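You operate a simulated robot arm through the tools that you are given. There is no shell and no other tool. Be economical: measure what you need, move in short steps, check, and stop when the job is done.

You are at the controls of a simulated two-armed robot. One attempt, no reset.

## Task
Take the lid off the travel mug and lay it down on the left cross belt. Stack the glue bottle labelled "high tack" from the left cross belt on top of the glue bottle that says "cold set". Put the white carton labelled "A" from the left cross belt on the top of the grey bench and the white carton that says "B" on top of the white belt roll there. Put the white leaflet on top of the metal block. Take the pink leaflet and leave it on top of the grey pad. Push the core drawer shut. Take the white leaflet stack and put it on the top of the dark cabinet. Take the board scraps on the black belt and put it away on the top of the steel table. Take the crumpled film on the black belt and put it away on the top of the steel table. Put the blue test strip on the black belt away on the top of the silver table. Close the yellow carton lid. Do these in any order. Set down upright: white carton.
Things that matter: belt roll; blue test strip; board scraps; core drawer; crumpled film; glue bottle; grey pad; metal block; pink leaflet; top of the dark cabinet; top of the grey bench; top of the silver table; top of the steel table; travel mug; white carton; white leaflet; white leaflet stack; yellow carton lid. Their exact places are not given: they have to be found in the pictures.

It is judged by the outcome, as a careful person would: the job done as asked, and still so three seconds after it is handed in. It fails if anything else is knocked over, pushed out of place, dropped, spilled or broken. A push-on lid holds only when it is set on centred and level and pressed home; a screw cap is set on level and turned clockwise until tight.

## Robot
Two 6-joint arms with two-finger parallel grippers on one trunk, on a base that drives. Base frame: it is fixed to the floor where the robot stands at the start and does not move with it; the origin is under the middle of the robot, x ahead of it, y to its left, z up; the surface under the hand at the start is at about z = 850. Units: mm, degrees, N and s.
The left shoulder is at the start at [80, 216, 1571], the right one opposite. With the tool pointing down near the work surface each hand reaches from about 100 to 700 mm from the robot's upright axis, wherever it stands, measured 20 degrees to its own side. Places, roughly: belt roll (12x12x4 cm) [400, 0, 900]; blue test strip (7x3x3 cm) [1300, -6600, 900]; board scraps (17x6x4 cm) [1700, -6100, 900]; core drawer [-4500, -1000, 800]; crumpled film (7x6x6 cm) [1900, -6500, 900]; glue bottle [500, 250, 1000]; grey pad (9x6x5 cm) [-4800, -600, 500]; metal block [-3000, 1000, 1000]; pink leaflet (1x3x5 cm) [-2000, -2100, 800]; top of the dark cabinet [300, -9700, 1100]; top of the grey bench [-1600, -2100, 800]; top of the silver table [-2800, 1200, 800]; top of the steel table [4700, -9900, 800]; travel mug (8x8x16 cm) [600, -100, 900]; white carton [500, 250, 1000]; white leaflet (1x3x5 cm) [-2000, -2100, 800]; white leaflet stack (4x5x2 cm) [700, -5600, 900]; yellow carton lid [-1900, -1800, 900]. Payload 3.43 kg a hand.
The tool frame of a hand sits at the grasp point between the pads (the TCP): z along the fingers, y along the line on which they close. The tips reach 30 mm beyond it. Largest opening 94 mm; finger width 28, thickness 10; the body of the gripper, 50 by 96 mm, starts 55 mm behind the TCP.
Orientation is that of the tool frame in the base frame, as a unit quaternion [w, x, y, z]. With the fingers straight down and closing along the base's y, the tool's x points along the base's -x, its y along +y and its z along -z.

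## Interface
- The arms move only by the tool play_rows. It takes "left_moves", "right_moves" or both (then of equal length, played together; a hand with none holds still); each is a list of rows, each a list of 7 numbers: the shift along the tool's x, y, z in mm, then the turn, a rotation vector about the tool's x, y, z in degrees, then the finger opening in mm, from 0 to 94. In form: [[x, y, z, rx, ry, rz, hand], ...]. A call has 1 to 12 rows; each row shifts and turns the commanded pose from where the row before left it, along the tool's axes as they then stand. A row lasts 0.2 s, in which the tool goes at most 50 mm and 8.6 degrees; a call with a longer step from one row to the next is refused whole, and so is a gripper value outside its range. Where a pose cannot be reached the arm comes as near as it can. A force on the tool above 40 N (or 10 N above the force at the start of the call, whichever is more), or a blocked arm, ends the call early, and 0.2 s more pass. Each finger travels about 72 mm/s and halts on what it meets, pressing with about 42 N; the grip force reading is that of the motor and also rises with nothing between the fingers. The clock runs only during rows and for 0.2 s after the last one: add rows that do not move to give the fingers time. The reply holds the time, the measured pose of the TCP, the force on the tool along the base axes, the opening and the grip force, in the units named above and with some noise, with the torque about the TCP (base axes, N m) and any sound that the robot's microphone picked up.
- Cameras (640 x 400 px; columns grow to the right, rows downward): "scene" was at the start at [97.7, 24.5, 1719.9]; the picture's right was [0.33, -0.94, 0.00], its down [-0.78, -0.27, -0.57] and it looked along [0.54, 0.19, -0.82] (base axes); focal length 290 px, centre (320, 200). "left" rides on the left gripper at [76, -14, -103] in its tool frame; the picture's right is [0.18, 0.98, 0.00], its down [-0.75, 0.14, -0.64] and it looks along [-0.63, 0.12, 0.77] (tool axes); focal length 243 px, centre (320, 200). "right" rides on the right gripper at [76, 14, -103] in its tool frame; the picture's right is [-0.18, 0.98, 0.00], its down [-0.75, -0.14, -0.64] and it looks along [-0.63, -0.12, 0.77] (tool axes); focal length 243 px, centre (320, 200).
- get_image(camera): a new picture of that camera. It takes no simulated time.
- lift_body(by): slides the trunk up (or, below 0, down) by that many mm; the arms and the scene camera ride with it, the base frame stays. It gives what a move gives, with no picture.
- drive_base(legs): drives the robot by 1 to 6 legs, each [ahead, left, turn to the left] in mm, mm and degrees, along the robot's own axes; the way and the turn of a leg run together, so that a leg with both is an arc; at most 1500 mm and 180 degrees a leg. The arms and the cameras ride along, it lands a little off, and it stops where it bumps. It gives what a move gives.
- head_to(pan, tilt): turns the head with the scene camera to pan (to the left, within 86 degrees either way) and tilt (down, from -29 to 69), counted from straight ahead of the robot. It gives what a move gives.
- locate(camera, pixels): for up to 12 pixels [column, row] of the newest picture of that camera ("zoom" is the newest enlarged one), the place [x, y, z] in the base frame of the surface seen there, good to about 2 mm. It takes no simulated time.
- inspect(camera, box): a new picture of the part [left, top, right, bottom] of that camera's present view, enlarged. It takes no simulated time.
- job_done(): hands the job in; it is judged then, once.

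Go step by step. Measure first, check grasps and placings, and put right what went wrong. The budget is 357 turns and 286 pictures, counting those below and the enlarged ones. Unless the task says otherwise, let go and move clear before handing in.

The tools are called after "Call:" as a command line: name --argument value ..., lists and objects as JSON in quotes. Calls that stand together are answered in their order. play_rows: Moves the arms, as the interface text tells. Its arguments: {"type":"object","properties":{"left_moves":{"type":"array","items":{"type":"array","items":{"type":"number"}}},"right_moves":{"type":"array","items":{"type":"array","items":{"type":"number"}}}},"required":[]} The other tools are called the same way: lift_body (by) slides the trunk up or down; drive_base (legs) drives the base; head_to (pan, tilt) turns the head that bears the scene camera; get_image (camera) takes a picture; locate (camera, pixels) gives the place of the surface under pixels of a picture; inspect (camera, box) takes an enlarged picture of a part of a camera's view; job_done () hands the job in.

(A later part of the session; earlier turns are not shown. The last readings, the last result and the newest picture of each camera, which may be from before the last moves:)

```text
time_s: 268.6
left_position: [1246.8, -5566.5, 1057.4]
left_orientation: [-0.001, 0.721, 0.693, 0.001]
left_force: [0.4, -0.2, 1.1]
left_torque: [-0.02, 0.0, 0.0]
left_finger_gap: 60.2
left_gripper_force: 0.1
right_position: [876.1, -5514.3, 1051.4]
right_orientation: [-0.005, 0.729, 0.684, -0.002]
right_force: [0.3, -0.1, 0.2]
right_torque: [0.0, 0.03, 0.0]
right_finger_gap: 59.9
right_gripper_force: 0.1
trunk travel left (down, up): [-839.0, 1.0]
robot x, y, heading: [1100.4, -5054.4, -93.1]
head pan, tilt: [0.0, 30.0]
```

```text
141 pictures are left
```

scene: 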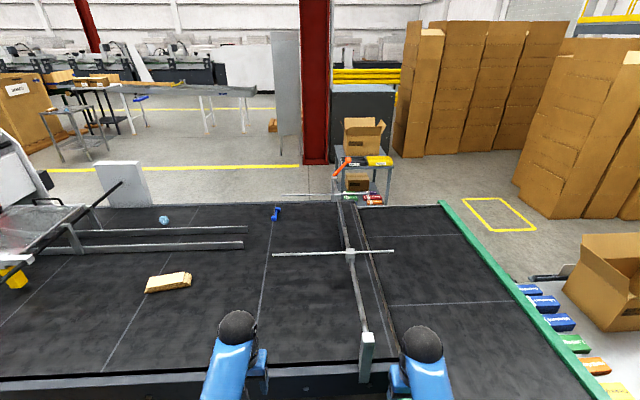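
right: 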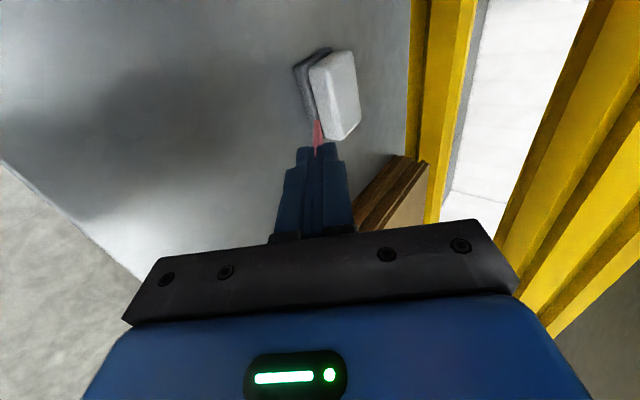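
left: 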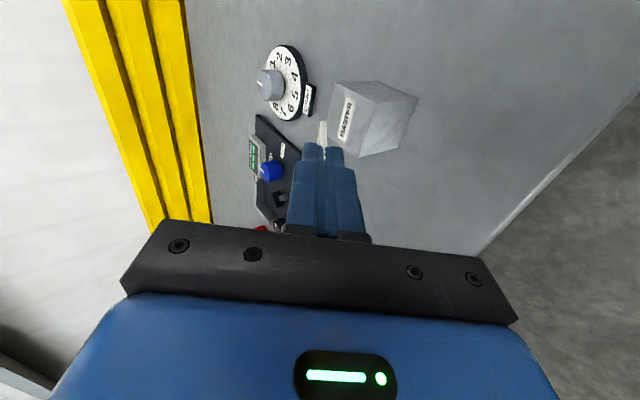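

Call:
locate --camera "scene" --pixels '[[165, 219], [276, 213], [168, 283], [330, 345], [250, 205], [440, 205], [180, 165], [500, 210], [610, 345], [100, 240], [140, 180], [60, 150]]'

Call:
inspect --camera "scene" --box '[120, 180, 400, 350]'

```text
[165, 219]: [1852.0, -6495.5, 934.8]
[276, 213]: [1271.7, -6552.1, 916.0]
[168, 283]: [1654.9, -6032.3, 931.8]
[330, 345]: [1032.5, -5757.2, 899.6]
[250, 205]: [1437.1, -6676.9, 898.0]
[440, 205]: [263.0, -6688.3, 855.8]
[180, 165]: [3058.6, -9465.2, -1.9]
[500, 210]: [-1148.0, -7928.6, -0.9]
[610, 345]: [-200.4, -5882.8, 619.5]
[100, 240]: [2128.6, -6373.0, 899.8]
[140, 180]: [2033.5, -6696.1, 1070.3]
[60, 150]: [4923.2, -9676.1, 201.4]
```

```text
2.29 times, centred on (260, 265) of scene
```

zoom: 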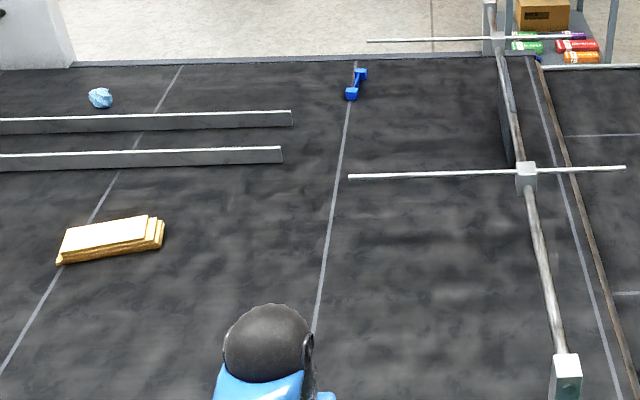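

Film (1852,−6495) and strip (1272,−6552) lie near the back edge; the scraps (1655,−6032) are reachable from this side. I need a route to the back; look left and right.

Call:
head_to --pan 65 --tilt 12

Call:
get_image --camera "scene"

Call:
head_to --pan -55 --tilt 15

Call:
get_image --camera "scene"

```text
time_s: 270.0
left_position: [1247.3, -5566.5, 1058.6]
left_orientation: [0.001, 0.722, 0.692, 0.0]
left_force: [-0.4, 0.6, 0.2]
left_torque: [-0.04, -0.02, 0.0]
left_finger_gap: 59.8
left_gripper_force: 0.0
right_position: [874.9, -5514.9, 1050.7]
right_orientation: [-0.005, 0.73, 0.684, -0.003]
right_force: [0.6, -0.2, 0.4]
right_torque: [-0.02, 0.01, -0.02]
right_finger_gap: 59.8
right_gripper_force: 0.0
trunk travel left (down, up): [-839.0, 1.0]
robot x, y, heading: [1100.7, -5052.3, -93.1]
head pan, tilt: [65.0, 12.0]
```

```text
139 pictures are left
```

scene: 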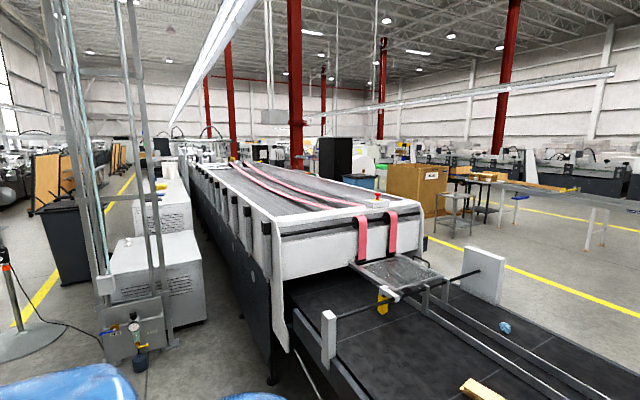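

```text
time_s: 272.0
left_position: [1247.3, -5565.4, 1057.9]
left_orientation: [0.0, 0.722, 0.692, 0.0]
left_force: [0.1, 0.0, -0.5]
left_torque: [0.01, 0.0, -0.04]
left_finger_gap: 59.8
left_gripper_force: 0.0
right_position: [874.6, -5514.1, 1050.5]
right_orientation: [-0.005, 0.729, 0.684, -0.002]
right_force: [0.4, -0.4, 0.7]
right_torque: [-0.01, 0.01, -0.01]
right_finger_gap: 59.9
right_gripper_force: 0.0
trunk travel left (down, up): [-839.0, 1.0]
robot x, y, heading: [1100.7, -5051.6, -92.9]
head pan, tilt: [-55.0, 15.0]
```

```text
138 pictures are left
```

scene: 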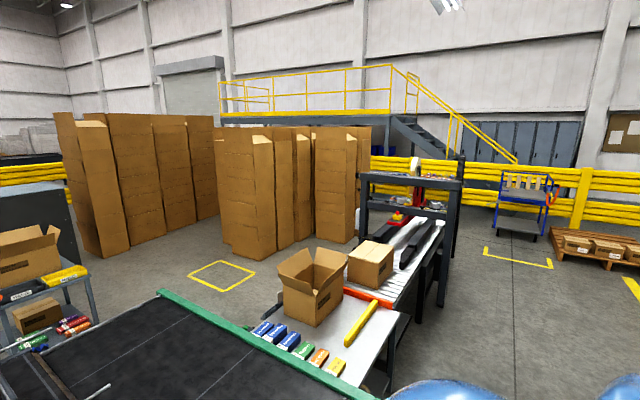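

Call:
locate --camera "scene" --pixels '[[445, 305], [420, 325], [445, 210], [455, 235], [355, 240], [225, 275], [410, 240], [500, 235], [470, 210], [560, 300], [280, 225], [340, 215]]'

Call:
inspect --camera "scene" --box '[340, 140, 520, 300]'

```text
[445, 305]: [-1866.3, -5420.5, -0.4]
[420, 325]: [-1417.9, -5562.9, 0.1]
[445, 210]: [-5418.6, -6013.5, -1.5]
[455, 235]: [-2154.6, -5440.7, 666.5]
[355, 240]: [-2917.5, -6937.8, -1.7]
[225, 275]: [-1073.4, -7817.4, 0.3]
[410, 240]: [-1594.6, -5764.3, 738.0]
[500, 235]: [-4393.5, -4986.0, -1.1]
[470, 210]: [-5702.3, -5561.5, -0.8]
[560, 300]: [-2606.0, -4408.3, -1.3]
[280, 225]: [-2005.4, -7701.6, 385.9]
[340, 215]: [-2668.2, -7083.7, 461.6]
```

```text
2.50 times, centred on (430, 220) of scene
```

zoom: 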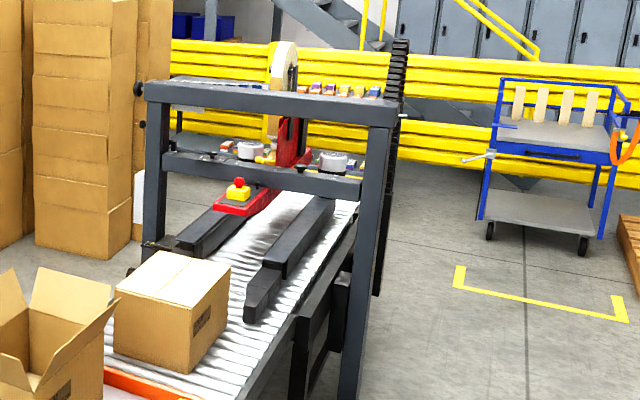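

There's a route around the carton sealer's west end. First pick the stack here: turn to face −x.

Call:
drive_base --legs '[[0, 0, -87.1], [-50, 200, 0]]'

Call:
head_to --pan 20 --tilt 50

Call:
get_image --camera "scene"

```text
time_s: 277.3
left_position: [644.9, -5414.9, 1058.8]
left_orientation: [0.002, 1.0, 0.003, 0.002]
left_force: [0.0, 0.0, 0.1]
left_torque: [-0.02, -0.01, 0.01]
left_finger_gap: 59.9
left_gripper_force: 0.2
right_position: [678.0, -5040.7, 1049.5]
right_orientation: [-0.003, 1.0, -0.008, 0.003]
right_force: [0.3, 0.1, -0.1]
right_torque: [-0.03, -0.01, 0.02]
right_finger_gap: 59.9
right_gripper_force: 0.0
trunk travel left (down, up): [-839.0, 1.0]
robot x, y, heading: [1156.5, -5247.7, 179.9]
head pan, tilt: [-55.0, 15.0]
```

```text
time_s: 278.8
left_position: [645.0, -5418.4, 1058.6]
left_orientation: [0.0, 1.0, 0.004, 0.0]
left_force: [-1.1, -0.2, 0.5]
left_torque: [-0.02, -0.03, 0.01]
left_finger_gap: 59.9
left_gripper_force: 0.1
right_position: [677.3, -5044.4, 1049.6]
right_orientation: [-0.005, 1.0, -0.008, 0.002]
right_force: [-0.6, -0.1, 0.1]
right_torque: [-0.02, -0.01, 0.0]
right_finger_gap: 59.9
right_gripper_force: 0.0
trunk travel left (down, up): [-839.0, 1.0]
robot x, y, heading: [1152.0, -5254.1, 179.7]
head pan, tilt: [20.0, 50.0]
```

```text
136 pictures are left
```

scene: 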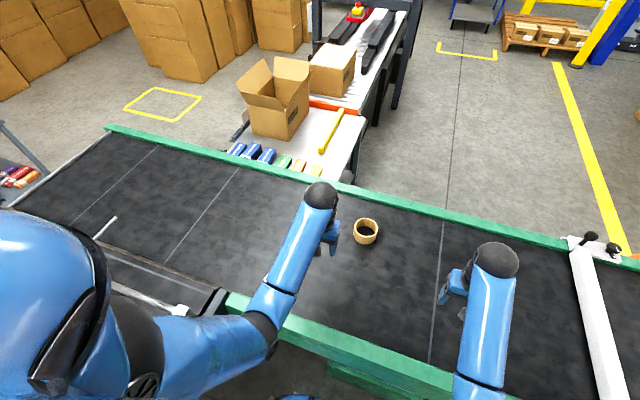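

Call:
get_image --camera "left"

Call:
drive_base --legs '[[0, 90, 0]]'

```text
135 pictures are left
```

left: 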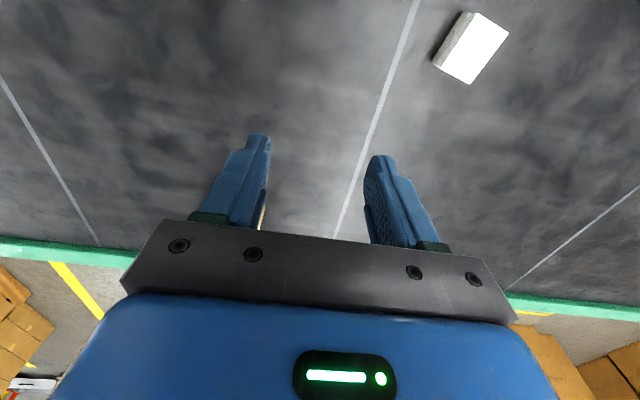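

```text
time_s: 279.9
left_position: [646.2, -5497.4, 1060.2]
left_orientation: [0.005, 1.0, 0.002, 0.001]
left_force: [-0.1, 0.8, -0.2]
left_torque: [-0.05, -0.03, 0.02]
left_finger_gap: 60.3
left_gripper_force: 0.0
right_position: [678.0, -5124.3, 1048.5]
right_orientation: [-0.001, 1.0, -0.009, 0.002]
right_force: [0.5, 1.1, 0.1]
right_torque: [-0.06, 0.0, -0.03]
right_finger_gap: 60.0
right_gripper_force: 0.1
trunk travel left (down, up): [-839.0, 1.0]
robot x, y, heading: [1152.5, -5336.3, 180.0]
head pan, tilt: [20.0, 50.0]
```

Call:
play_rows --left_moves '[[33, 30, 10, 0, 0, 0, 70], [33, 30, 20, 0, 0, 0, 70], [0, 0, 0, 0, 0, 0, 70]]'

Call:
get_image --camera "left"

```text
time_s: 280.7
left_position: [711.2, -5563.5, 1027.1]
left_orientation: [0.0, 1.0, 0.004, 0.0]
left_force: [-0.1, -0.1, -0.2]
left_torque: [-0.01, 0.0, -0.03]
left_finger_gap: 69.8
left_gripper_force: 0.0
right_position: [678.8, -5129.9, 1050.0]
right_orientation: [-0.004, 1.0, -0.008, 0.003]
right_force: [0.4, -0.5, -0.3]
right_torque: [-0.02, -0.02, 0.0]
right_finger_gap: 60.2
right_gripper_force: 0.1
trunk travel left (down, up): [-839.0, 1.0]
robot x, y, heading: [1154.7, -5337.2, 180.2]
head pan, tilt: [20.0, 50.0]
```

```text
134 pictures are left
```

left: 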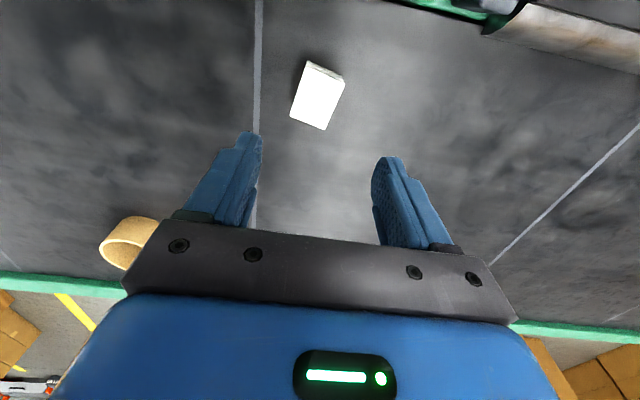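

Call:
inspect --camera "left" --box '[270, 50, 370, 140]'

Call:
locate --camera "left" --pixels '[[307, 70], [342, 80], [324, 127], [292, 114], [317, 98], [360, 150]]'

```text
4.44 times, centred on (320, 95) of left
```

zoom: 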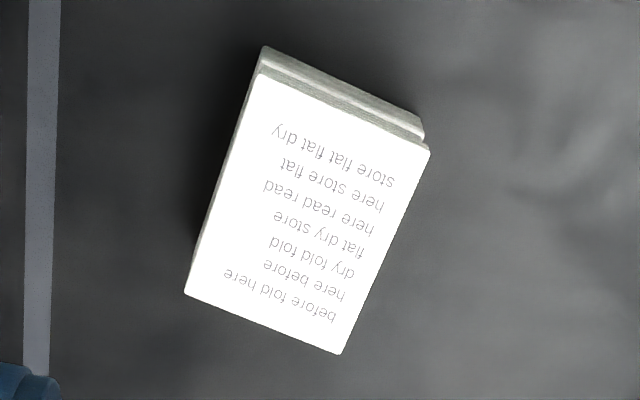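

```text
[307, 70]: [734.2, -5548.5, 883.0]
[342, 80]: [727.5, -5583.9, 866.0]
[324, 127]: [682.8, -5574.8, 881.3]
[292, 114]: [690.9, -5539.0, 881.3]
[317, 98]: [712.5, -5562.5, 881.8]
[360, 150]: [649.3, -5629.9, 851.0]
```

Stack: centre (709,−5561), top 882, rotated ~12°. Align and descend.

Call:
play_rows --left_moves '[[1, -1, 30, 0, 0, 6.2, 64], [1, -1, 35, 0, 0, 6.2, 60], [0, 0, 40, 0, 0, 0, 60], [0, 0, 0, 0, 0, 0, 60]]'

Call:
get_image --camera "left"

```text
time_s: 281.7
left_position: [714.6, -5566.2, 920.5]
left_orientation: [-0.001, 0.994, -0.105, 0.0]
left_force: [-0.2, -0.2, -0.6]
left_torque: [-0.02, -0.01, -0.02]
left_finger_gap: 60.0
left_gripper_force: 0.0
right_position: [678.2, -5131.8, 1050.3]
right_orientation: [-0.006, 1.0, -0.008, 0.001]
right_force: [-0.2, 0.0, 0.4]
right_torque: [-0.02, 0.02, 0.0]
right_finger_gap: 60.0
right_gripper_force: 0.1
trunk travel left (down, up): [-839.0, 1.0]
robot x, y, heading: [1154.8, -5336.9, 180.1]
head pan, tilt: [20.0, 50.0]
```

```text
132 pictures are left
```

left: 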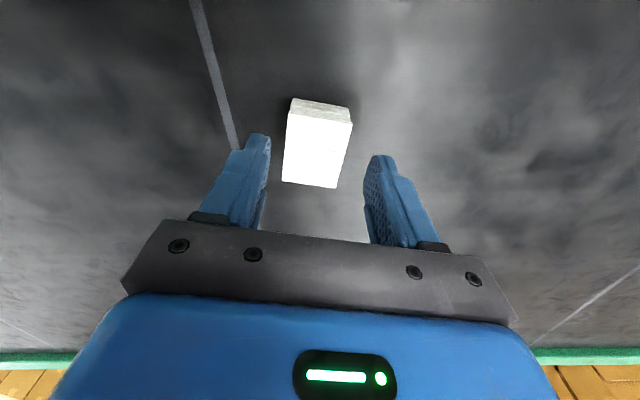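

Call:
play_rows --left_moves '[[-4.5, -4, 20, 0, 0, 0, 60], [0, 0, 16, 0, 0, 0, 60], [0, 0, 0, 0, 0, 0, 60]]'

Call:
get_image --camera "left"

```text
time_s: 282.5
left_position: [708.9, -5557.8, 886.9]
left_orientation: [0.001, 0.994, -0.106, 0.0]
left_force: [-0.8, -0.6, -0.2]
left_torque: [0.02, -0.02, -0.01]
left_finger_gap: 59.8
left_gripper_force: 0.1
right_position: [678.3, -5130.0, 1048.6]
right_orientation: [-0.006, 1.0, -0.01, 0.002]
right_force: [-0.1, 0.6, 0.0]
right_torque: [-0.03, 0.03, 0.01]
right_finger_gap: 60.1
right_gripper_force: 0.0
trunk travel left (down, up): [-839.0, 1.0]
robot x, y, heading: [1154.5, -5335.2, 179.8]
head pan, tilt: [20.0, 50.0]
```

```text
131 pictures are left
```

left: 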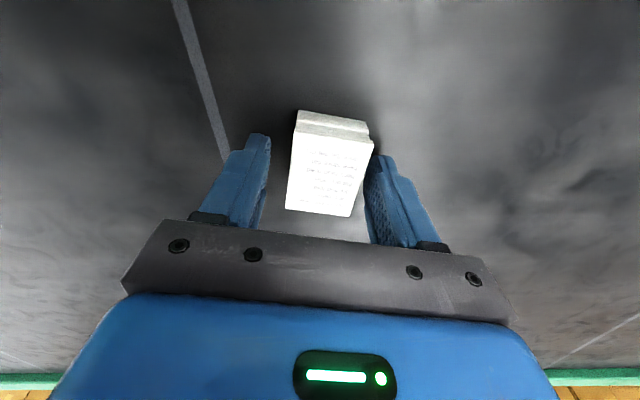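

Call:
play_rows --left_moves '[[0, 5, 1, 0, 0, 0, 60], [0, 0, 1, 0, 0, 2, 50], [0, 0, 0, 0, 0, 0, 40], [0, 0, 0, 0, 0, 0, 30], [0, 0, 0, 0, 0, 0, 28], [0, 0, -5, 0, 0, 0, 28], [0, 0, -30, 0, 0, 0, 28], [0, 0, -40, 0, 0, 0, 28], [0, 0, -40, 0, 0, 0, 28], [0, 0, 0, 0, 0, 0, 28]]'

Call:
get_image --camera "left"

```text
time_s: 284.7
left_position: [710.5, -5562.5, 1000.3]
left_orientation: [0.0, 0.992, -0.123, 0.0]
left_force: [0.3, 0.1, -0.2]
left_torque: [-0.02, 0.0, -0.01]
left_finger_gap: 38.9
left_gripper_force: 42.7
right_position: [678.8, -5131.0, 1048.8]
right_orientation: [-0.005, 1.0, -0.009, 0.002]
right_force: [0.4, 0.2, 0.6]
right_torque: [-0.03, 0.04, 0.01]
right_finger_gap: 59.9
right_gripper_force: 0.0
trunk travel left (down, up): [-839.0, 1.0]
robot x, y, heading: [1153.6, -5336.8, 179.9]
head pan, tilt: [20.0, 50.0]
```

```text
130 pictures are left
```

left: 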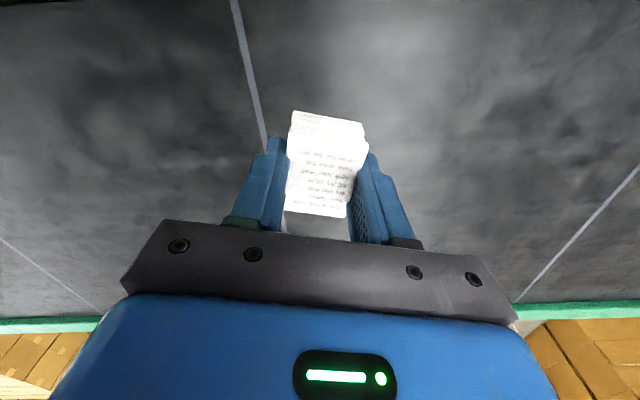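

Stack held. Raise it, step back from the corner and turn to face the black belt for the scraps.

Call:
play_rows --left_moves '[[10, 0, -30, 0, 0, 0, 28], [20, 0, -10, 0, 0, 0, 28]]'

Call:
drive_base --legs '[[0, -280, 0], [0, 0, 90]]'

Call:
head_to --pan 25 --tilt 45

Call:
get_image --camera "scene"

```text
time_s: 285.3
left_position: [739.6, -5571.2, 1042.8]
left_orientation: [0.0, 0.992, -0.123, 0.0]
left_force: [-0.6, -0.2, -1.0]
left_torque: [0.02, 0.02, -0.02]
left_finger_gap: 38.8
left_gripper_force: 42.1
right_position: [680.3, -5130.7, 1051.0]
right_orientation: [-0.006, 1.0, -0.008, 0.002]
right_force: [0.7, 1.1, 0.3]
right_torque: [0.0, -0.03, 0.02]
right_finger_gap: 59.8
right_gripper_force: 0.0
trunk travel left (down, up): [-839.0, 1.0]
robot x, y, heading: [1155.4, -5336.8, 180.1]
head pan, tilt: [20.0, 50.0]
```

```text
time_s: 291.1
left_position: [1399.4, -5465.0, 1040.9]
left_orientation: [0.0, 0.78, 0.625, 0.0]
left_force: [-0.2, -0.6, -0.2]
left_torque: [0.04, 0.01, -0.01]
left_finger_gap: 38.9
left_gripper_force: 42.0
right_position: [959.8, -5536.4, 1051.0]
right_orientation: [-0.005, 0.704, 0.71, -0.003]
right_force: [-0.1, -0.5, -0.3]
right_torque: [-0.04, -0.01, 0.01]
right_finger_gap: 60.1
right_gripper_force: 0.0
trunk travel left (down, up): [-839.0, 1.0]
robot x, y, heading: [1153.5, -5060.9, -88.7]
head pan, tilt: [20.0, 50.0]
```

```text
time_s: 291.8
left_position: [1400.0, -5466.2, 1041.1]
left_orientation: [0.0, 0.78, 0.625, 0.001]
left_force: [0.5, 0.2, -0.7]
left_torque: [0.02, -0.03, -0.01]
left_finger_gap: 38.6
left_gripper_force: 41.9
right_position: [960.9, -5537.1, 1050.6]
right_orientation: [-0.005, 0.704, 0.71, -0.002]
right_force: [-0.2, 0.4, -0.3]
right_torque: [0.0, -0.02, 0.01]
right_finger_gap: 60.1
right_gripper_force: 0.0
trunk travel left (down, up): [-839.0, 1.0]
robot x, y, heading: [1153.4, -5055.1, -88.4]
head pan, tilt: [25.0, 45.0]
```

```text
129 pictures are left
```

scene: 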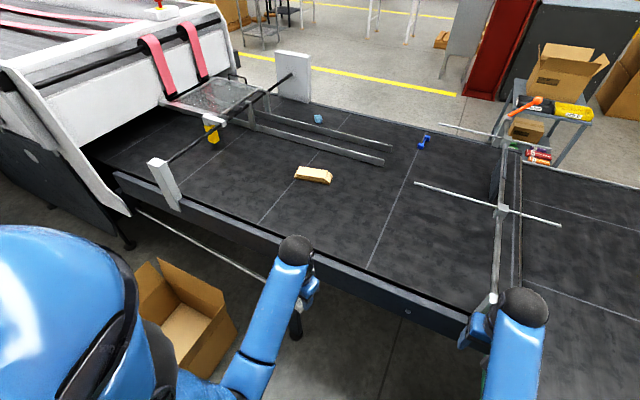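

Call:
locate --camera "scene" --pixels '[[235, 325], [205, 370], [160, 262], [225, 290], [330, 178], [297, 174], [313, 168], [313, 182], [300, 320]]'

Call:
inspect --camera "scene" --box '[270, 150, 350, 200]'

```text
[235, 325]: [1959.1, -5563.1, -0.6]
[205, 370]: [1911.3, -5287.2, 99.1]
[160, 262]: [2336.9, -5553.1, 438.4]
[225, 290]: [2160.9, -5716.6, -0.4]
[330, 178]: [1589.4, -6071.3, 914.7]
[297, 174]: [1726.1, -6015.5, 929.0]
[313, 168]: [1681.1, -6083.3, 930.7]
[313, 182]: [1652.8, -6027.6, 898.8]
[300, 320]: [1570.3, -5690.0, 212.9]
```

```text
8.00 times, centred on (310, 175) of scene
```

zoom: 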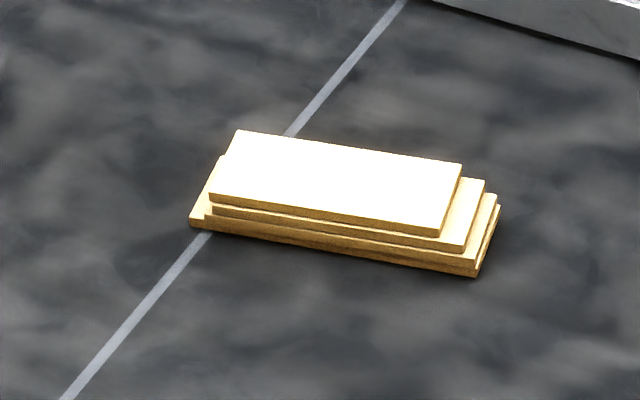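

Call:
locate --camera "zoom" --pixels '[[240, 133], [459, 166], [438, 233], [212, 192], [192, 222], [474, 272], [498, 210], [335, 180]]'

```text
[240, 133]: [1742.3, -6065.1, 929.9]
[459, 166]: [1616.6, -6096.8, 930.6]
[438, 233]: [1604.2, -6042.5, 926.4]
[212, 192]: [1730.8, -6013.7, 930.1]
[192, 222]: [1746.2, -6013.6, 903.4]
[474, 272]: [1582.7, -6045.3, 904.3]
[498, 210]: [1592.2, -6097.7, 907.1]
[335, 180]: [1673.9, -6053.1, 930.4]
```

Call:
locate --camera "scene" --pixels '[[162, 165], [215, 120], [300, 60], [380, 160], [340, 150], [130, 200], [415, 184], [500, 212]]'

Call:
drive_base --legs '[[0, 0, -1.6], [200, 440, 0]]'

```text
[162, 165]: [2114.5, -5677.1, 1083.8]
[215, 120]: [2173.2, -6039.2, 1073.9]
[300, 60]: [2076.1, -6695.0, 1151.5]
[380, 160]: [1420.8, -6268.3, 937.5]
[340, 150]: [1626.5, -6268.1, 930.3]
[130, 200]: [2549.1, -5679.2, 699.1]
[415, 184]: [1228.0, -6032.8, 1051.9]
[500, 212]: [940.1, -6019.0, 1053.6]
```

```text
time_s: 295.1
left_position: [1828.7, -5676.9, 1042.4]
left_orientation: [0.001, 0.791, 0.612, 0.001]
left_force: [-0.3, 0.0, -0.6]
left_torque: [0.01, 0.0, -0.01]
left_finger_gap: 39.0
left_gripper_force: 42.0
right_position: [1388.6, -5733.8, 1050.2]
right_orientation: [-0.004, 0.716, 0.698, -0.002]
right_force: [0.0, 0.5, 0.0]
right_torque: [0.0, 0.0, 0.0]
right_finger_gap: 60.0
right_gripper_force: 0.1
trunk travel left (down, up): [-839.0, 1.0]
robot x, y, heading: [1600.1, -5260.6, -90.4]
head pan, tilt: [25.0, 45.0]
```

Call:
drive_base --legs '[[105, 0, 0]]'

Call:
play_rows --right_moves '[[0, 0, 0, 0, 0, 7.86, 80], [0, 0, 0, 0, 0, 7.86, 80], [0, 0, 0, 0, 0, 7.86, 80], [0, 0, 0, 0, 0, 7.86, 80], [0, 0, 0, 0, 0, 7.86, 80], [0, 0, 0, 0, 0, 7.86, 80], [0, 0, 0, 0, 0, 7.86, 80], [0, 0, 0, 0, 0, 7.86, 80], [0, 0, 0, 0, 0, 7.86, 80], [0, 0, 0, 0, 0, 7.86, 80], [0, 0, 0, 0, 0, 0, 80]]'

Call:
get_image --camera "scene"

```text
time_s: 296.4
left_position: [1829.5, -5783.4, 1039.1]
left_orientation: [-0.002, 0.791, 0.612, 0.002]
left_force: [0.0, -1.2, 0.0]
left_torque: [0.02, 0.0, -0.03]
left_finger_gap: 38.7
left_gripper_force: 42.1
right_position: [1388.8, -5840.7, 1047.7]
right_orientation: [-0.006, 0.716, 0.698, -0.001]
right_force: [0.0, -1.0, -0.6]
right_torque: [0.0, -0.01, 0.01]
right_finger_gap: 59.7
right_gripper_force: 0.0
trunk travel left (down, up): [-839.0, 1.0]
robot x, y, heading: [1597.3, -5362.1, -90.4]
head pan, tilt: [25.0, 45.0]
stopped in leg 1: the robot was blocked; the commanded pose is now the measured one
```

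```text
time_s: 298.8
left_position: [1829.5, -5780.1, 1041.5]
left_orientation: [0.0, 0.791, 0.612, 0.0]
left_force: [-0.8, 0.0, -0.6]
left_torque: [0.0, -0.03, -0.01]
left_finger_gap: 38.7
left_gripper_force: 42.0
right_position: [1388.8, -5836.1, 1050.5]
right_orientation: [-0.002, 0.996, 0.086, -0.004]
right_force: [-0.8, 0.9, -0.5]
right_torque: [-0.01, -0.06, 0.02]
right_finger_gap: 80.0
right_gripper_force: 0.1
trunk travel left (down, up): [-839.0, 1.0]
robot x, y, heading: [1599.8, -5364.5, -90.8]
head pan, tilt: [25.0, 45.0]
```

```text
127 pictures are left
```

scene: 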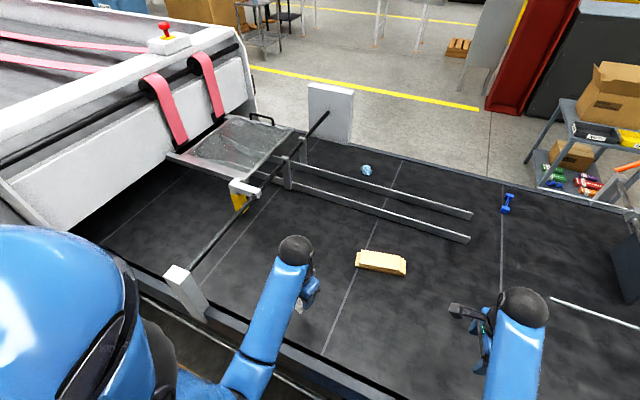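

Call:
play_rows --right_moves '[[29.7, 32.9, 3, 0, 0, 0, 80], [29.7, 32.9, 3, 0, 0, 0, 80], [29.7, 32.9, 3, 0, 0, 0, 80], [29.7, 32.9, 3, 0, 0, 0, 80], [29.7, 32.9, 3, 0, 0, 0, 80], [29.7, 32.9, 3, 0, 0, 0, 80], [29.7, 32.9, 3, 0, 0, 0, 80], [29.7, 32.9, 3, 0, 0, 0, 80], [0, 0, 0, 0, 0, 0, 80]]'

Call:
get_image --camera "right"

```text
time_s: 300.8
left_position: [1829.0, -5777.0, 1040.7]
left_orientation: [0.0, 0.791, 0.612, 0.001]
left_force: [-0.9, -1.2, 0.6]
left_torque: [0.0, -0.01, 0.03]
left_finger_gap: 39.1
left_gripper_force: 42.4
right_position: [1638.3, -6014.4, 1037.4]
right_orientation: [-0.002, 0.996, 0.087, -0.005]
right_force: [-0.6, -0.1, 0.1]
right_torque: [-0.01, 0.03, -0.01]
right_finger_gap: 79.9
right_gripper_force: 0.0
right hand out of reach, approached as far as the arm can: row 7, 8
trunk travel left (down, up): [-839.0, 1.0]
robot x, y, heading: [1593.8, -5360.1, -90.4]
head pan, tilt: [25.0, 45.0]
```

```text
126 pictures are left
```

right: 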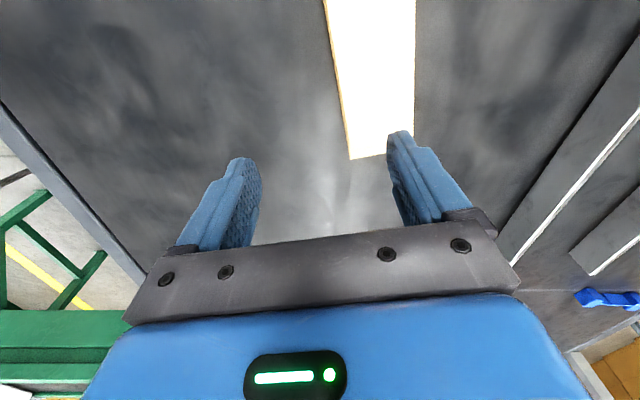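

Out of vertical reach here. Tilt the right hand sideways (about its closing axis) and the left forward so both can be raised, then lower the trunk for reach.

Call:
play_rows --left_moves '[[0, 0, 0, 0, -8.5, 0, 28], [0, 0, 0, 0, -8.5, 0, 28], [0, 0, 0, 0, -8.5, 0, 28], [0, 0, 0, 0, -8.5, 0, 28], [-11, 0, -16.5, 0, 0, 0, 28], [-11, 0, -16.5, 0, 0, 0, 28], [-11, 0, -16.5, 0, 0, 0, 28], [-11, 0, -16.5, 0, 0, 0, 28], [-11, 0, -16.5, 0, 0, 0, 28]]' --right_moves '[[0, 0, 0, 0, 8.5, 0, 80], [0, 0, 0, 0, 8.5, 0, 80], [0, 0, 0, 0, 8.5, 0, 80], [0, 0, 0, 0, 8.5, 0, 80], [10, -8, -17, 0, 0, 0, 80], [10, -8, -17, 0, 0, 0, 80], [10, -8, -17, 0, 0, 0, 80], [10, 0, -17, 0, 0, 0, 80], [10, 0, -17, 0, 0, 0, 80]]'

```text
time_s: 302.8
left_position: [1830.6, -5777.9, 1139.1]
left_orientation: [0.179, 0.756, 0.585, -0.232]
left_force: [-0.1, -0.7, -0.5]
left_torque: [0.0, -0.01, 0.02]
left_finger_gap: 39.0
left_gripper_force: 41.8
right_position: [1631.5, -5992.9, 1134.1]
right_orientation: [-0.028, 0.954, 0.083, 0.287]
right_force: [0.7, -0.1, 0.0]
right_torque: [-0.01, -0.04, 0.01]
right_finger_gap: 80.0
right_gripper_force: 0.0
trunk travel left (down, up): [-839.0, 1.0]
robot x, y, heading: [1595.8, -5363.6, -90.9]
head pan, tilt: [25.0, 45.0]
```

Both raised. Lower the trunk 150 and move the right hand over the scraps.

Call:
lift_body --by -150

Call:
play_rows --right_moves '[[10, 20, 7, 0, 0, 0, 80], [10, 20, 7, 0, 0, 0, 80], [10, 22, 7, 0, 0, 0, 80], [0, 0, 0, 0, 0, 0, 80]]'

Call:
get_image --camera "right"

```text
time_s: 304.5
left_position: [1829.3, -5776.9, 988.3]
left_orientation: [0.179, 0.756, 0.586, -0.231]
left_force: [-0.2, 0.2, 0.4]
left_torque: [0.01, -0.01, -0.01]
left_finger_gap: 38.7
left_gripper_force: 42.3
right_position: [1633.4, -5993.7, 985.5]
right_orientation: [-0.027, 0.954, 0.083, 0.287]
right_force: [-1.3, 0.2, -0.6]
right_torque: [0.0, -0.02, -0.02]
right_finger_gap: 79.9
right_gripper_force: 0.0
trunk travel left (down, up): [-689.0, 151.0]
robot x, y, heading: [1597.1, -5358.6, -90.4]
head pan, tilt: [25.0, 45.0]
```

```text
time_s: 305.5
left_position: [1829.4, -5777.5, 988.8]
left_orientation: [0.179, 0.756, 0.586, -0.231]
left_force: [0.1, 0.5, -0.2]
left_torque: [-0.03, 0.04, 0.03]
left_finger_gap: 38.7
left_gripper_force: 42.3
right_position: [1680.0, -6046.9, 982.5]
right_orientation: [-0.026, 0.954, 0.083, 0.285]
right_force: [-0.4, 0.6, 0.1]
right_torque: [0.03, 0.03, -0.03]
right_finger_gap: 80.1
right_gripper_force: 0.0
trunk travel left (down, up): [-689.0, 151.0]
robot x, y, heading: [1596.5, -5362.7, -90.5]
head pan, tilt: [25.0, 45.0]
```

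```text
125 pictures are left
```

right: 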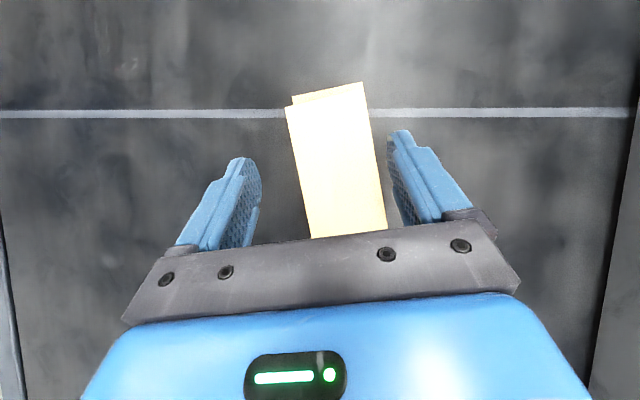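

Call:
play_rows --right_moves '[[-21.2, 2.4, 13.4, 0, 0, 0, 80], [-14, 2.4, 6, 0, 0, 0, 80], [0, 0, 0, 0, 0, 0, 80]]'

Call:
get_image --camera "right"

```text
time_s: 306.4
left_position: [1832.2, -5776.7, 988.5]
left_orientation: [0.181, 0.755, 0.587, -0.231]
left_force: [-0.2, 0.2, -0.2]
left_torque: [0.01, -0.03, 0.02]
left_finger_gap: 38.7
left_gripper_force: 41.9
right_position: [1664.1, -6047.6, 962.8]
right_orientation: [-0.017, 0.951, 0.089, 0.294]
right_force: [7.6, 2.8, 17.9]
right_torque: [-0.63, -0.46, 0.28]
right_finger_gap: 79.7
right_gripper_force: 0.1
right hand out of reach, approached as far as the arm can: row 1, 2
trunk travel left (down, up): [-689.0, 151.0]
robot x, y, heading: [1594.5, -5363.6, -90.4]
head pan, tilt: [25.0, 45.0]
stopped in row 3 (right hand): the force on the tool passed its limit at 42 N (the readings are from after the stop); the commanded pose is now the measured one
```

```text
124 pictures are left
```

right: 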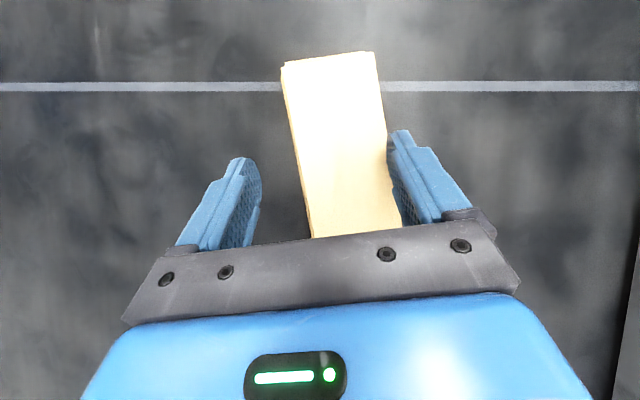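

The far fingertip touched the plank top and reach is marginal. Lift both hands 60 mm and lower the trunk 50 more.

Call:
play_rows --left_moves '[[-11, 0, -16.5, 0, 0, 0, 28], [-11, 0, -16.5, 0, 0, 0, 28], [-11, 0, -16.5, 0, 0, 0, 28]]' --right_moves '[[11, 0, -16.5, 0, 0, 0, 86], [11, 0, -16.5, 0, 0, 0, 86], [11, 0, -16.5, 0, 0, 0, 86]]'

Call:
lift_body --by -50

Call:
inspect --camera "right" --box '[180, 20, 500, 260]'

Call:
locate --camera "zoom" --pixels '[[210, 100], [390, 90], [270, 380], [430, 350], [310, 200]]'

```text
time_s: 307.2
left_position: [1832.0, -5781.2, 1045.3]
left_orientation: [0.179, 0.755, 0.587, -0.231]
left_force: [0.1, 0.3, 0.9]
left_torque: [-0.01, -0.01, 0.02]
left_finger_gap: 39.1
left_gripper_force: 42.0
left hand out of reach, approached as far as the arm can: row 3
right_position: [1660.4, -6044.6, 1016.8]
right_orientation: [-0.022, 0.953, 0.087, 0.289]
right_force: [1.4, 0.1, 0.6]
right_torque: [0.04, -0.03, -0.01]
right_finger_gap: 85.9
right_gripper_force: 0.1
trunk travel left (down, up): [-689.0, 151.0]
robot x, y, heading: [1596.9, -5361.6, -90.4]
head pan, tilt: [25.0, 45.0]
```

```text
time_s: 308.1
left_position: [1832.9, -5778.6, 996.6]
left_orientation: [0.179, 0.755, 0.587, -0.231]
left_force: [-0.1, 0.7, 0.2]
left_torque: [0.02, -0.02, -0.02]
left_finger_gap: 39.0
left_gripper_force: 42.2
right_position: [1659.4, -6044.4, 967.5]
right_orientation: [-0.021, 0.953, 0.087, 0.291]
right_force: [0.7, -0.5, 0.3]
right_torque: [0.02, -0.02, -0.02]
right_finger_gap: 85.9
right_gripper_force: 0.1
trunk travel left (down, up): [-639.0, 201.0]
robot x, y, heading: [1595.6, -5363.2, -90.7]
head pan, tilt: [25.0, 45.0]
```

```text
1.67 times, centred on (340, 140) of right
```

zoom: 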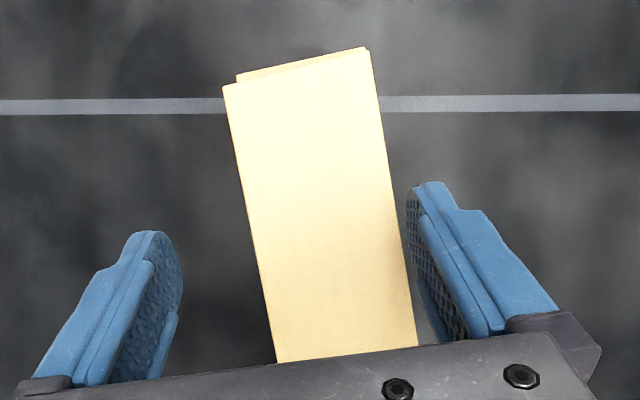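

```text
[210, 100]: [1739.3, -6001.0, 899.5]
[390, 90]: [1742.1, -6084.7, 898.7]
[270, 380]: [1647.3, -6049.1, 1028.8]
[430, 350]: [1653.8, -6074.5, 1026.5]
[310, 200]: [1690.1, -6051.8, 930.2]
```

Call:
locate --camera "zoom" --pixels '[[228, 90], [366, 60], [262, 270], [398, 255], [280, 355], [412, 340], [330, 300]]'

```text
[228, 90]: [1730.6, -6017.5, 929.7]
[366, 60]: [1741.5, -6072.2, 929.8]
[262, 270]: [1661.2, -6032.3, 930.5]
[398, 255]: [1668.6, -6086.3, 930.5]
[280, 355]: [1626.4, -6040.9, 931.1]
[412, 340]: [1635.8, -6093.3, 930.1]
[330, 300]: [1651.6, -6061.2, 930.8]
```

Call:
play_rows --right_moves '[[0, 15, 0, 0, 0, 2, 86], [-8.7, 0, 12.8, 0, 0, 0, 86], [-8.2, 0, 12, 0, 0, 0, 86], [0, 0, 0, 0, 0, 0, 86]]'

Call:
get_image --camera "right"

```text
time_s: 309.1
left_position: [1832.8, -5780.0, 997.0]
left_orientation: [0.179, 0.755, 0.587, -0.231]
left_force: [-0.3, 0.2, -0.2]
left_torque: [-0.01, -0.01, 0.03]
left_finger_gap: 39.0
left_gripper_force: 42.0
right_position: [1661.6, -6053.5, 938.3]
right_orientation: [-0.027, 0.954, 0.07, 0.291]
right_force: [0.0, -0.1, -0.4]
right_torque: [-0.01, -0.02, -0.02]
right_finger_gap: 85.9
right_gripper_force: 0.0
right hand out of reach, approached as far as the arm can: row 3
trunk travel left (down, up): [-639.0, 201.0]
robot x, y, heading: [1599.4, -5362.1, -90.4]
head pan, tilt: [25.0, 45.0]
```

```text
122 pictures are left
```

right: 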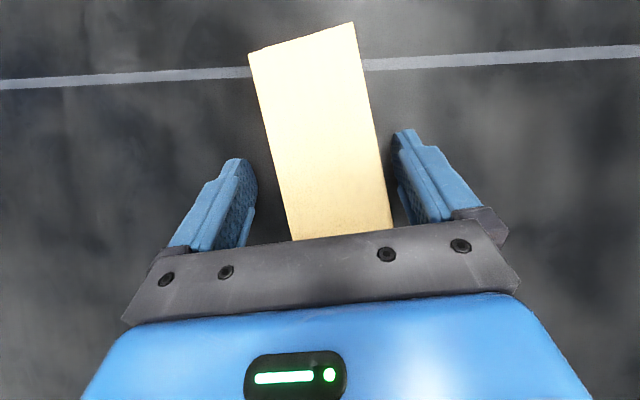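

Fingers straddle the scraps. Small yaw correction, then close and lift.

Call:
play_rows --right_moves '[[0, 0, 0, 0, 0, -4, 80], [0, 0, 0, 0, 0, 0, 68], [0, 0, 0, 0, 0, 0, 56], [0, 0, 0, 0, 0, 0, 44], [0, 0, 0, 0, 0, 0, 42], [5.6, 0, -8.3, 0, 0, 0, 42], [11, 0, -16.5, 0, 0, 0, 42], [11, -10, -16.5, 0, 0, 0, 42], [0, 0, 0, 0, 0, 0, 42]]'

Call:
get_image --camera "right"

```text
time_s: 311.1
left_position: [1832.9, -5780.0, 995.8]
left_orientation: [0.179, 0.756, 0.586, -0.231]
left_force: [-1.5, -0.9, -0.2]
left_torque: [0.01, -0.02, 0.01]
left_finger_gap: 38.7
left_gripper_force: 42.1
right_position: [1665.7, -6064.4, 982.3]
right_orientation: [-0.017, 0.951, 0.104, 0.291]
right_force: [0.7, -0.5, -0.2]
right_torque: [-0.01, 0.03, 0.01]
right_finger_gap: 62.4
right_gripper_force: 42.1
right hand out of reach, approached as far as the arm can: row 7, 8
trunk travel left (down, up): [-639.0, 201.0]
robot x, y, heading: [1600.0, -5359.7, -90.6]
head pan, tilt: [25.0, 45.0]
```

```text
121 pictures are left
```

right: 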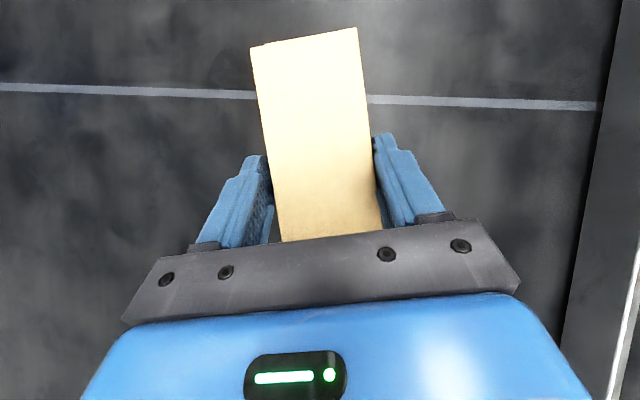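

Call:
lift_body --by 120

Call:
get_image --camera "scene"

Call:
inspect --camera "scene" --box '[320, 180, 460, 300]'

```text
time_s: 312.6
left_position: [1833.4, -5780.2, 1116.1]
left_orientation: [0.179, 0.755, 0.587, -0.231]
left_force: [0.1, -0.4, -0.6]
left_torque: [-0.01, -0.02, -0.01]
left_finger_gap: 38.5
left_gripper_force: 42.2
right_position: [1666.7, -6063.4, 1101.9]
right_orientation: [-0.017, 0.951, 0.104, 0.29]
right_force: [0.0, -0.8, 0.3]
right_torque: [0.02, -0.02, 0.0]
right_finger_gap: 60.5
right_gripper_force: 42.4
trunk travel left (down, up): [-759.0, 81.0]
robot x, y, heading: [1597.1, -5363.9, -90.3]
head pan, tilt: [25.0, 45.0]
```

```text
120 pictures are left
```

scene: 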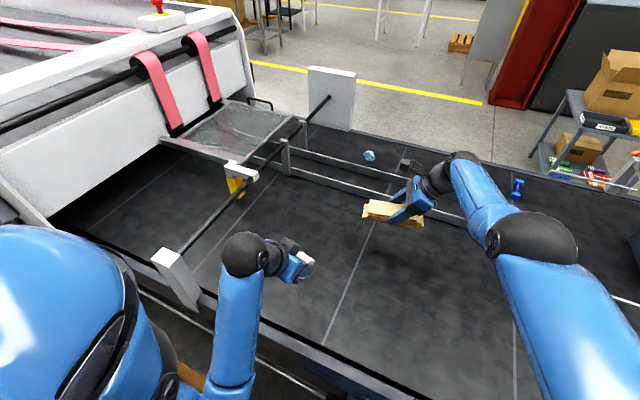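

```text
3.33 times, centred on (390, 240) of scene
```

zoom: 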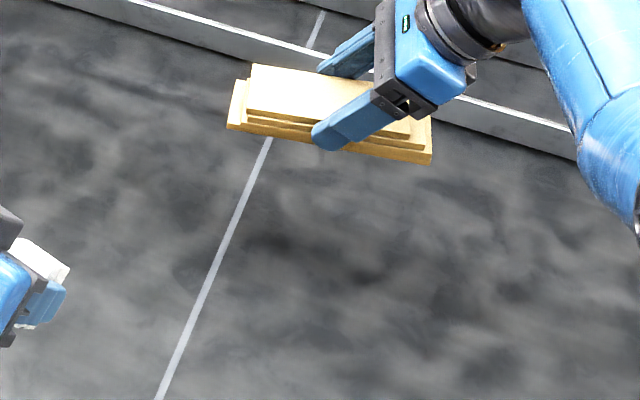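

The whole bundle is held. Back out and head west along y≈−3700.

Call:
drive_base --legs '[[-1400, 0, 0], [-300, 0, 0], [0, 0, -89.7], [1400, 0, 0], [300, 0, 0]]'

Call:
head_to --pan 15 --tilt 20

Call:
get_image --camera "scene"

```text
time_s: 333.4
left_position: [-515.3, -3860.8, 1116.7]
left_orientation: [-0.039, 0.948, -0.128, -0.29]
left_force: [0.7, 0.6, -0.6]
left_torque: [0.04, 0.01, 0.03]
left_finger_gap: 38.7
left_gripper_force: 41.9
right_position: [-797.4, -3691.0, 1104.4]
right_orientation: [0.196, 0.741, -0.605, 0.215]
right_force: [0.0, 0.0, -0.8]
right_torque: [0.02, 0.03, 0.01]
right_finger_gap: 60.8
right_gripper_force: 41.6
trunk travel left (down, up): [-759.0, 81.0]
robot x, y, heading: [-97.3, -3631.8, 178.9]
head pan, tilt: [25.0, 45.0]
```

```text
time_s: 334.2
left_position: [-518.1, -3861.1, 1115.5]
left_orientation: [-0.039, 0.948, -0.127, -0.289]
left_force: [0.4, -0.4, -0.1]
left_torque: [0.01, -0.03, -0.04]
left_finger_gap: 38.5
left_gripper_force: 42.1
right_position: [-799.5, -3690.4, 1103.6]
right_orientation: [0.195, 0.741, -0.605, 0.217]
right_force: [0.2, 0.3, -0.7]
right_torque: [-0.01, -0.01, -0.02]
right_finger_gap: 60.6
right_gripper_force: 42.4
trunk travel left (down, up): [-759.0, 81.0]
robot x, y, heading: [-94.4, -3632.4, 178.9]
head pan, tilt: [15.0, 20.0]
```

```text
118 pictures are left
```

scene: 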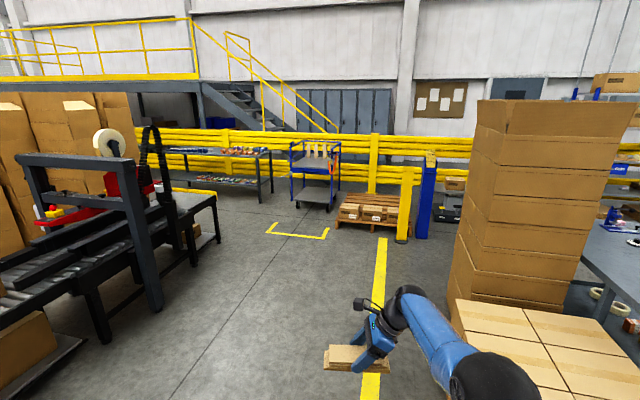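

Call:
locate --camera "scene" --pixels '[[220, 240], [195, 262], [262, 200], [180, 195], [230, 195], [150, 340], [470, 300], [450, 330], [25, 240], [215, 195], [300, 208], [420, 240]]'

```text
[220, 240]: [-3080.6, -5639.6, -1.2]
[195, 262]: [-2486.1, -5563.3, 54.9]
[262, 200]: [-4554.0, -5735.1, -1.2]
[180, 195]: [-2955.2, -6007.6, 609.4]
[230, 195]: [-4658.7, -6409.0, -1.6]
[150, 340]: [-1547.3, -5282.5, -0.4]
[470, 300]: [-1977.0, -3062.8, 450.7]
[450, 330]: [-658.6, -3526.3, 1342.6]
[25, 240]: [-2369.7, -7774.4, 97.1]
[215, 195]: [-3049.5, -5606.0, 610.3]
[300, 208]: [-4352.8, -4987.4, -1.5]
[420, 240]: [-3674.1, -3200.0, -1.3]
```

Route is clear: go to (−3800,−4700), south to y≈−6450, then east behind the sealer.

Call:
drive_base --legs '[[1235, 330, 0], [1235, 356, 0], [1235, 356, 0], [0, 0, 91], [800, 0, 0]]'

Call:
head_to --pan 20 --tilt 25

Call:
get_image --camera "scene"

```text
time_s: 360.6
left_position: [-3543.1, -5870.7, 1115.8]
left_orientation: [0.182, 0.747, 0.597, -0.229]
left_force: [-0.3, -0.4, -0.4]
left_torque: [0.01, 0.01, 0.01]
left_finger_gap: 38.7
left_gripper_force: 41.3
right_position: [-3701.4, -6158.8, 1104.1]
right_orientation: [-0.022, 0.949, 0.118, 0.291]
right_force: [0.1, 0.0, -0.5]
right_torque: [-0.02, 0.02, 0.0]
right_finger_gap: 60.2
right_gripper_force: 41.9
trunk travel left (down, up): [-759.0, 81.0]
robot x, y, heading: [-3789.2, -5464.2, -89.0]
head pan, tilt: [15.0, 20.0]
```

```text
time_s: 361.2
left_position: [-3543.3, -5871.5, 1115.8]
left_orientation: [0.183, 0.747, 0.597, -0.229]
left_force: [0.1, 0.3, -0.2]
left_torque: [0.02, 0.0, 0.0]
left_finger_gap: 38.9
left_gripper_force: 41.8
right_position: [-3701.5, -6161.0, 1102.8]
right_orientation: [-0.021, 0.95, 0.117, 0.29]
right_force: [-0.5, -0.5, -0.8]
right_torque: [0.01, -0.01, -0.03]
right_finger_gap: 60.2
right_gripper_force: 41.9
trunk travel left (down, up): [-759.0, 81.0]
robot x, y, heading: [-3789.0, -5464.4, -88.9]
head pan, tilt: [20.0, 25.0]
```

```text
117 pictures are left
```

scene: 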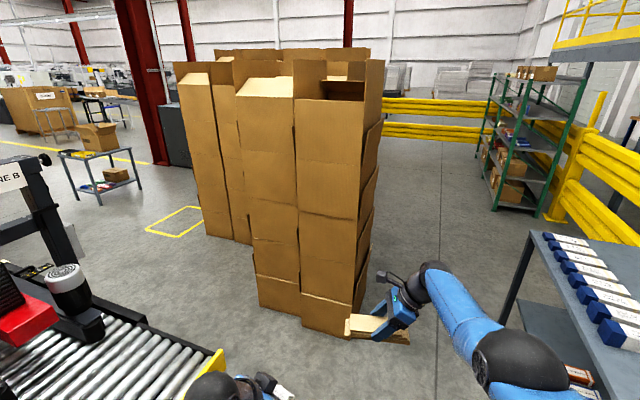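

Call:
locate --camera "scene" --pixels '[[302, 325], [260, 300], [237, 240], [180, 215], [222, 352], [150, 300], [60, 215], [530, 240], [150, 240], [425, 250], [80, 200], [110, 160]]'

```text
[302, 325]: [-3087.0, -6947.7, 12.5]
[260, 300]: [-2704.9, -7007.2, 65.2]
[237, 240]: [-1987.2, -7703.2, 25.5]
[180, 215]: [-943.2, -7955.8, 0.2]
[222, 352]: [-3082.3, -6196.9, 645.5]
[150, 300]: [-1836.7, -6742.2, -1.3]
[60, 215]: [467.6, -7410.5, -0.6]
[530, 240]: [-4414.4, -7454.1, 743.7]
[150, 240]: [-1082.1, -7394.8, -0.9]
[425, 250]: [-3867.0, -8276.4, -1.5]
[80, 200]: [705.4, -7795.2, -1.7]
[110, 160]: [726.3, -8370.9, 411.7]
```

The gap between sealer back (y −6197) and tall boxes (y −6948) is 750 mm; drive centred at y≈−6572.

Call:
drive_base --legs '[[1108, -60, -1], [0, 0, 90]]'

Call:
head_to --pan 0 --tilt 25

Call:
get_image --camera "scene"

```text
time_s: 368.4
left_position: [-3443.5, -6821.9, 1116.3]
left_orientation: [0.227, 0.602, 0.743, -0.184]
left_force: [0.1, -0.4, -0.7]
left_torque: [0.03, 0.0, 0.02]
left_finger_gap: 38.8
left_gripper_force: 42.1
right_position: [-3481.2, -7159.7, 1100.1]
right_orientation: [-0.086, 0.908, 0.31, 0.268]
right_force: [-19.5, 9.9, 13.2]
right_torque: [0.0, -0.3, 0.2]
right_finger_gap: 58.4
right_gripper_force: 41.9
trunk travel left (down, up): [-759.0, 81.0]
robot x, y, heading: [-3836.5, -6552.5, -64.2]
head pan, tilt: [20.0, 25.0]
stopped in leg 2: the force on the tool passed its limit at 129 N (the readings are from after the stop); the commanded pose is now the measured one
```

```text
time_s: 369.2
left_position: [-3444.4, -6820.0, 1116.9]
left_orientation: [0.228, 0.602, 0.743, -0.182]
left_force: [-0.3, -0.1, -1.0]
left_torque: [0.0, 0.01, -0.01]
left_finger_gap: 38.9
left_gripper_force: 41.5
right_position: [-3481.9, -7158.7, 1101.1]
right_orientation: [-0.083, 0.908, 0.309, 0.269]
right_force: [-18.0, -1.7, 2.3]
right_torque: [-0.05, 0.17, -0.32]
right_finger_gap: 58.9
right_gripper_force: 42.0
trunk travel left (down, up): [-759.0, 81.0]
robot x, y, heading: [-3835.0, -6548.7, -63.9]
head pan, tilt: [0.0, 25.0]
```

```text
116 pictures are left
```

scene: 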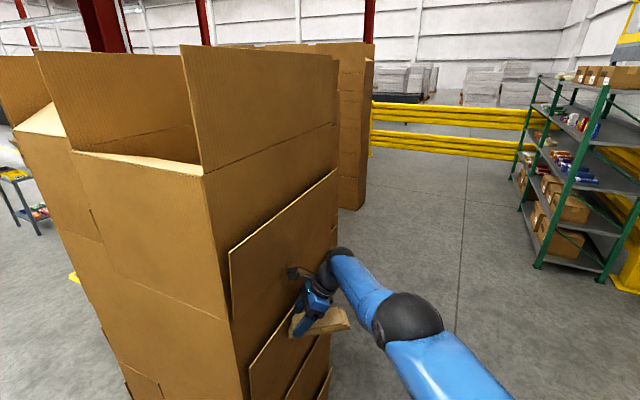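

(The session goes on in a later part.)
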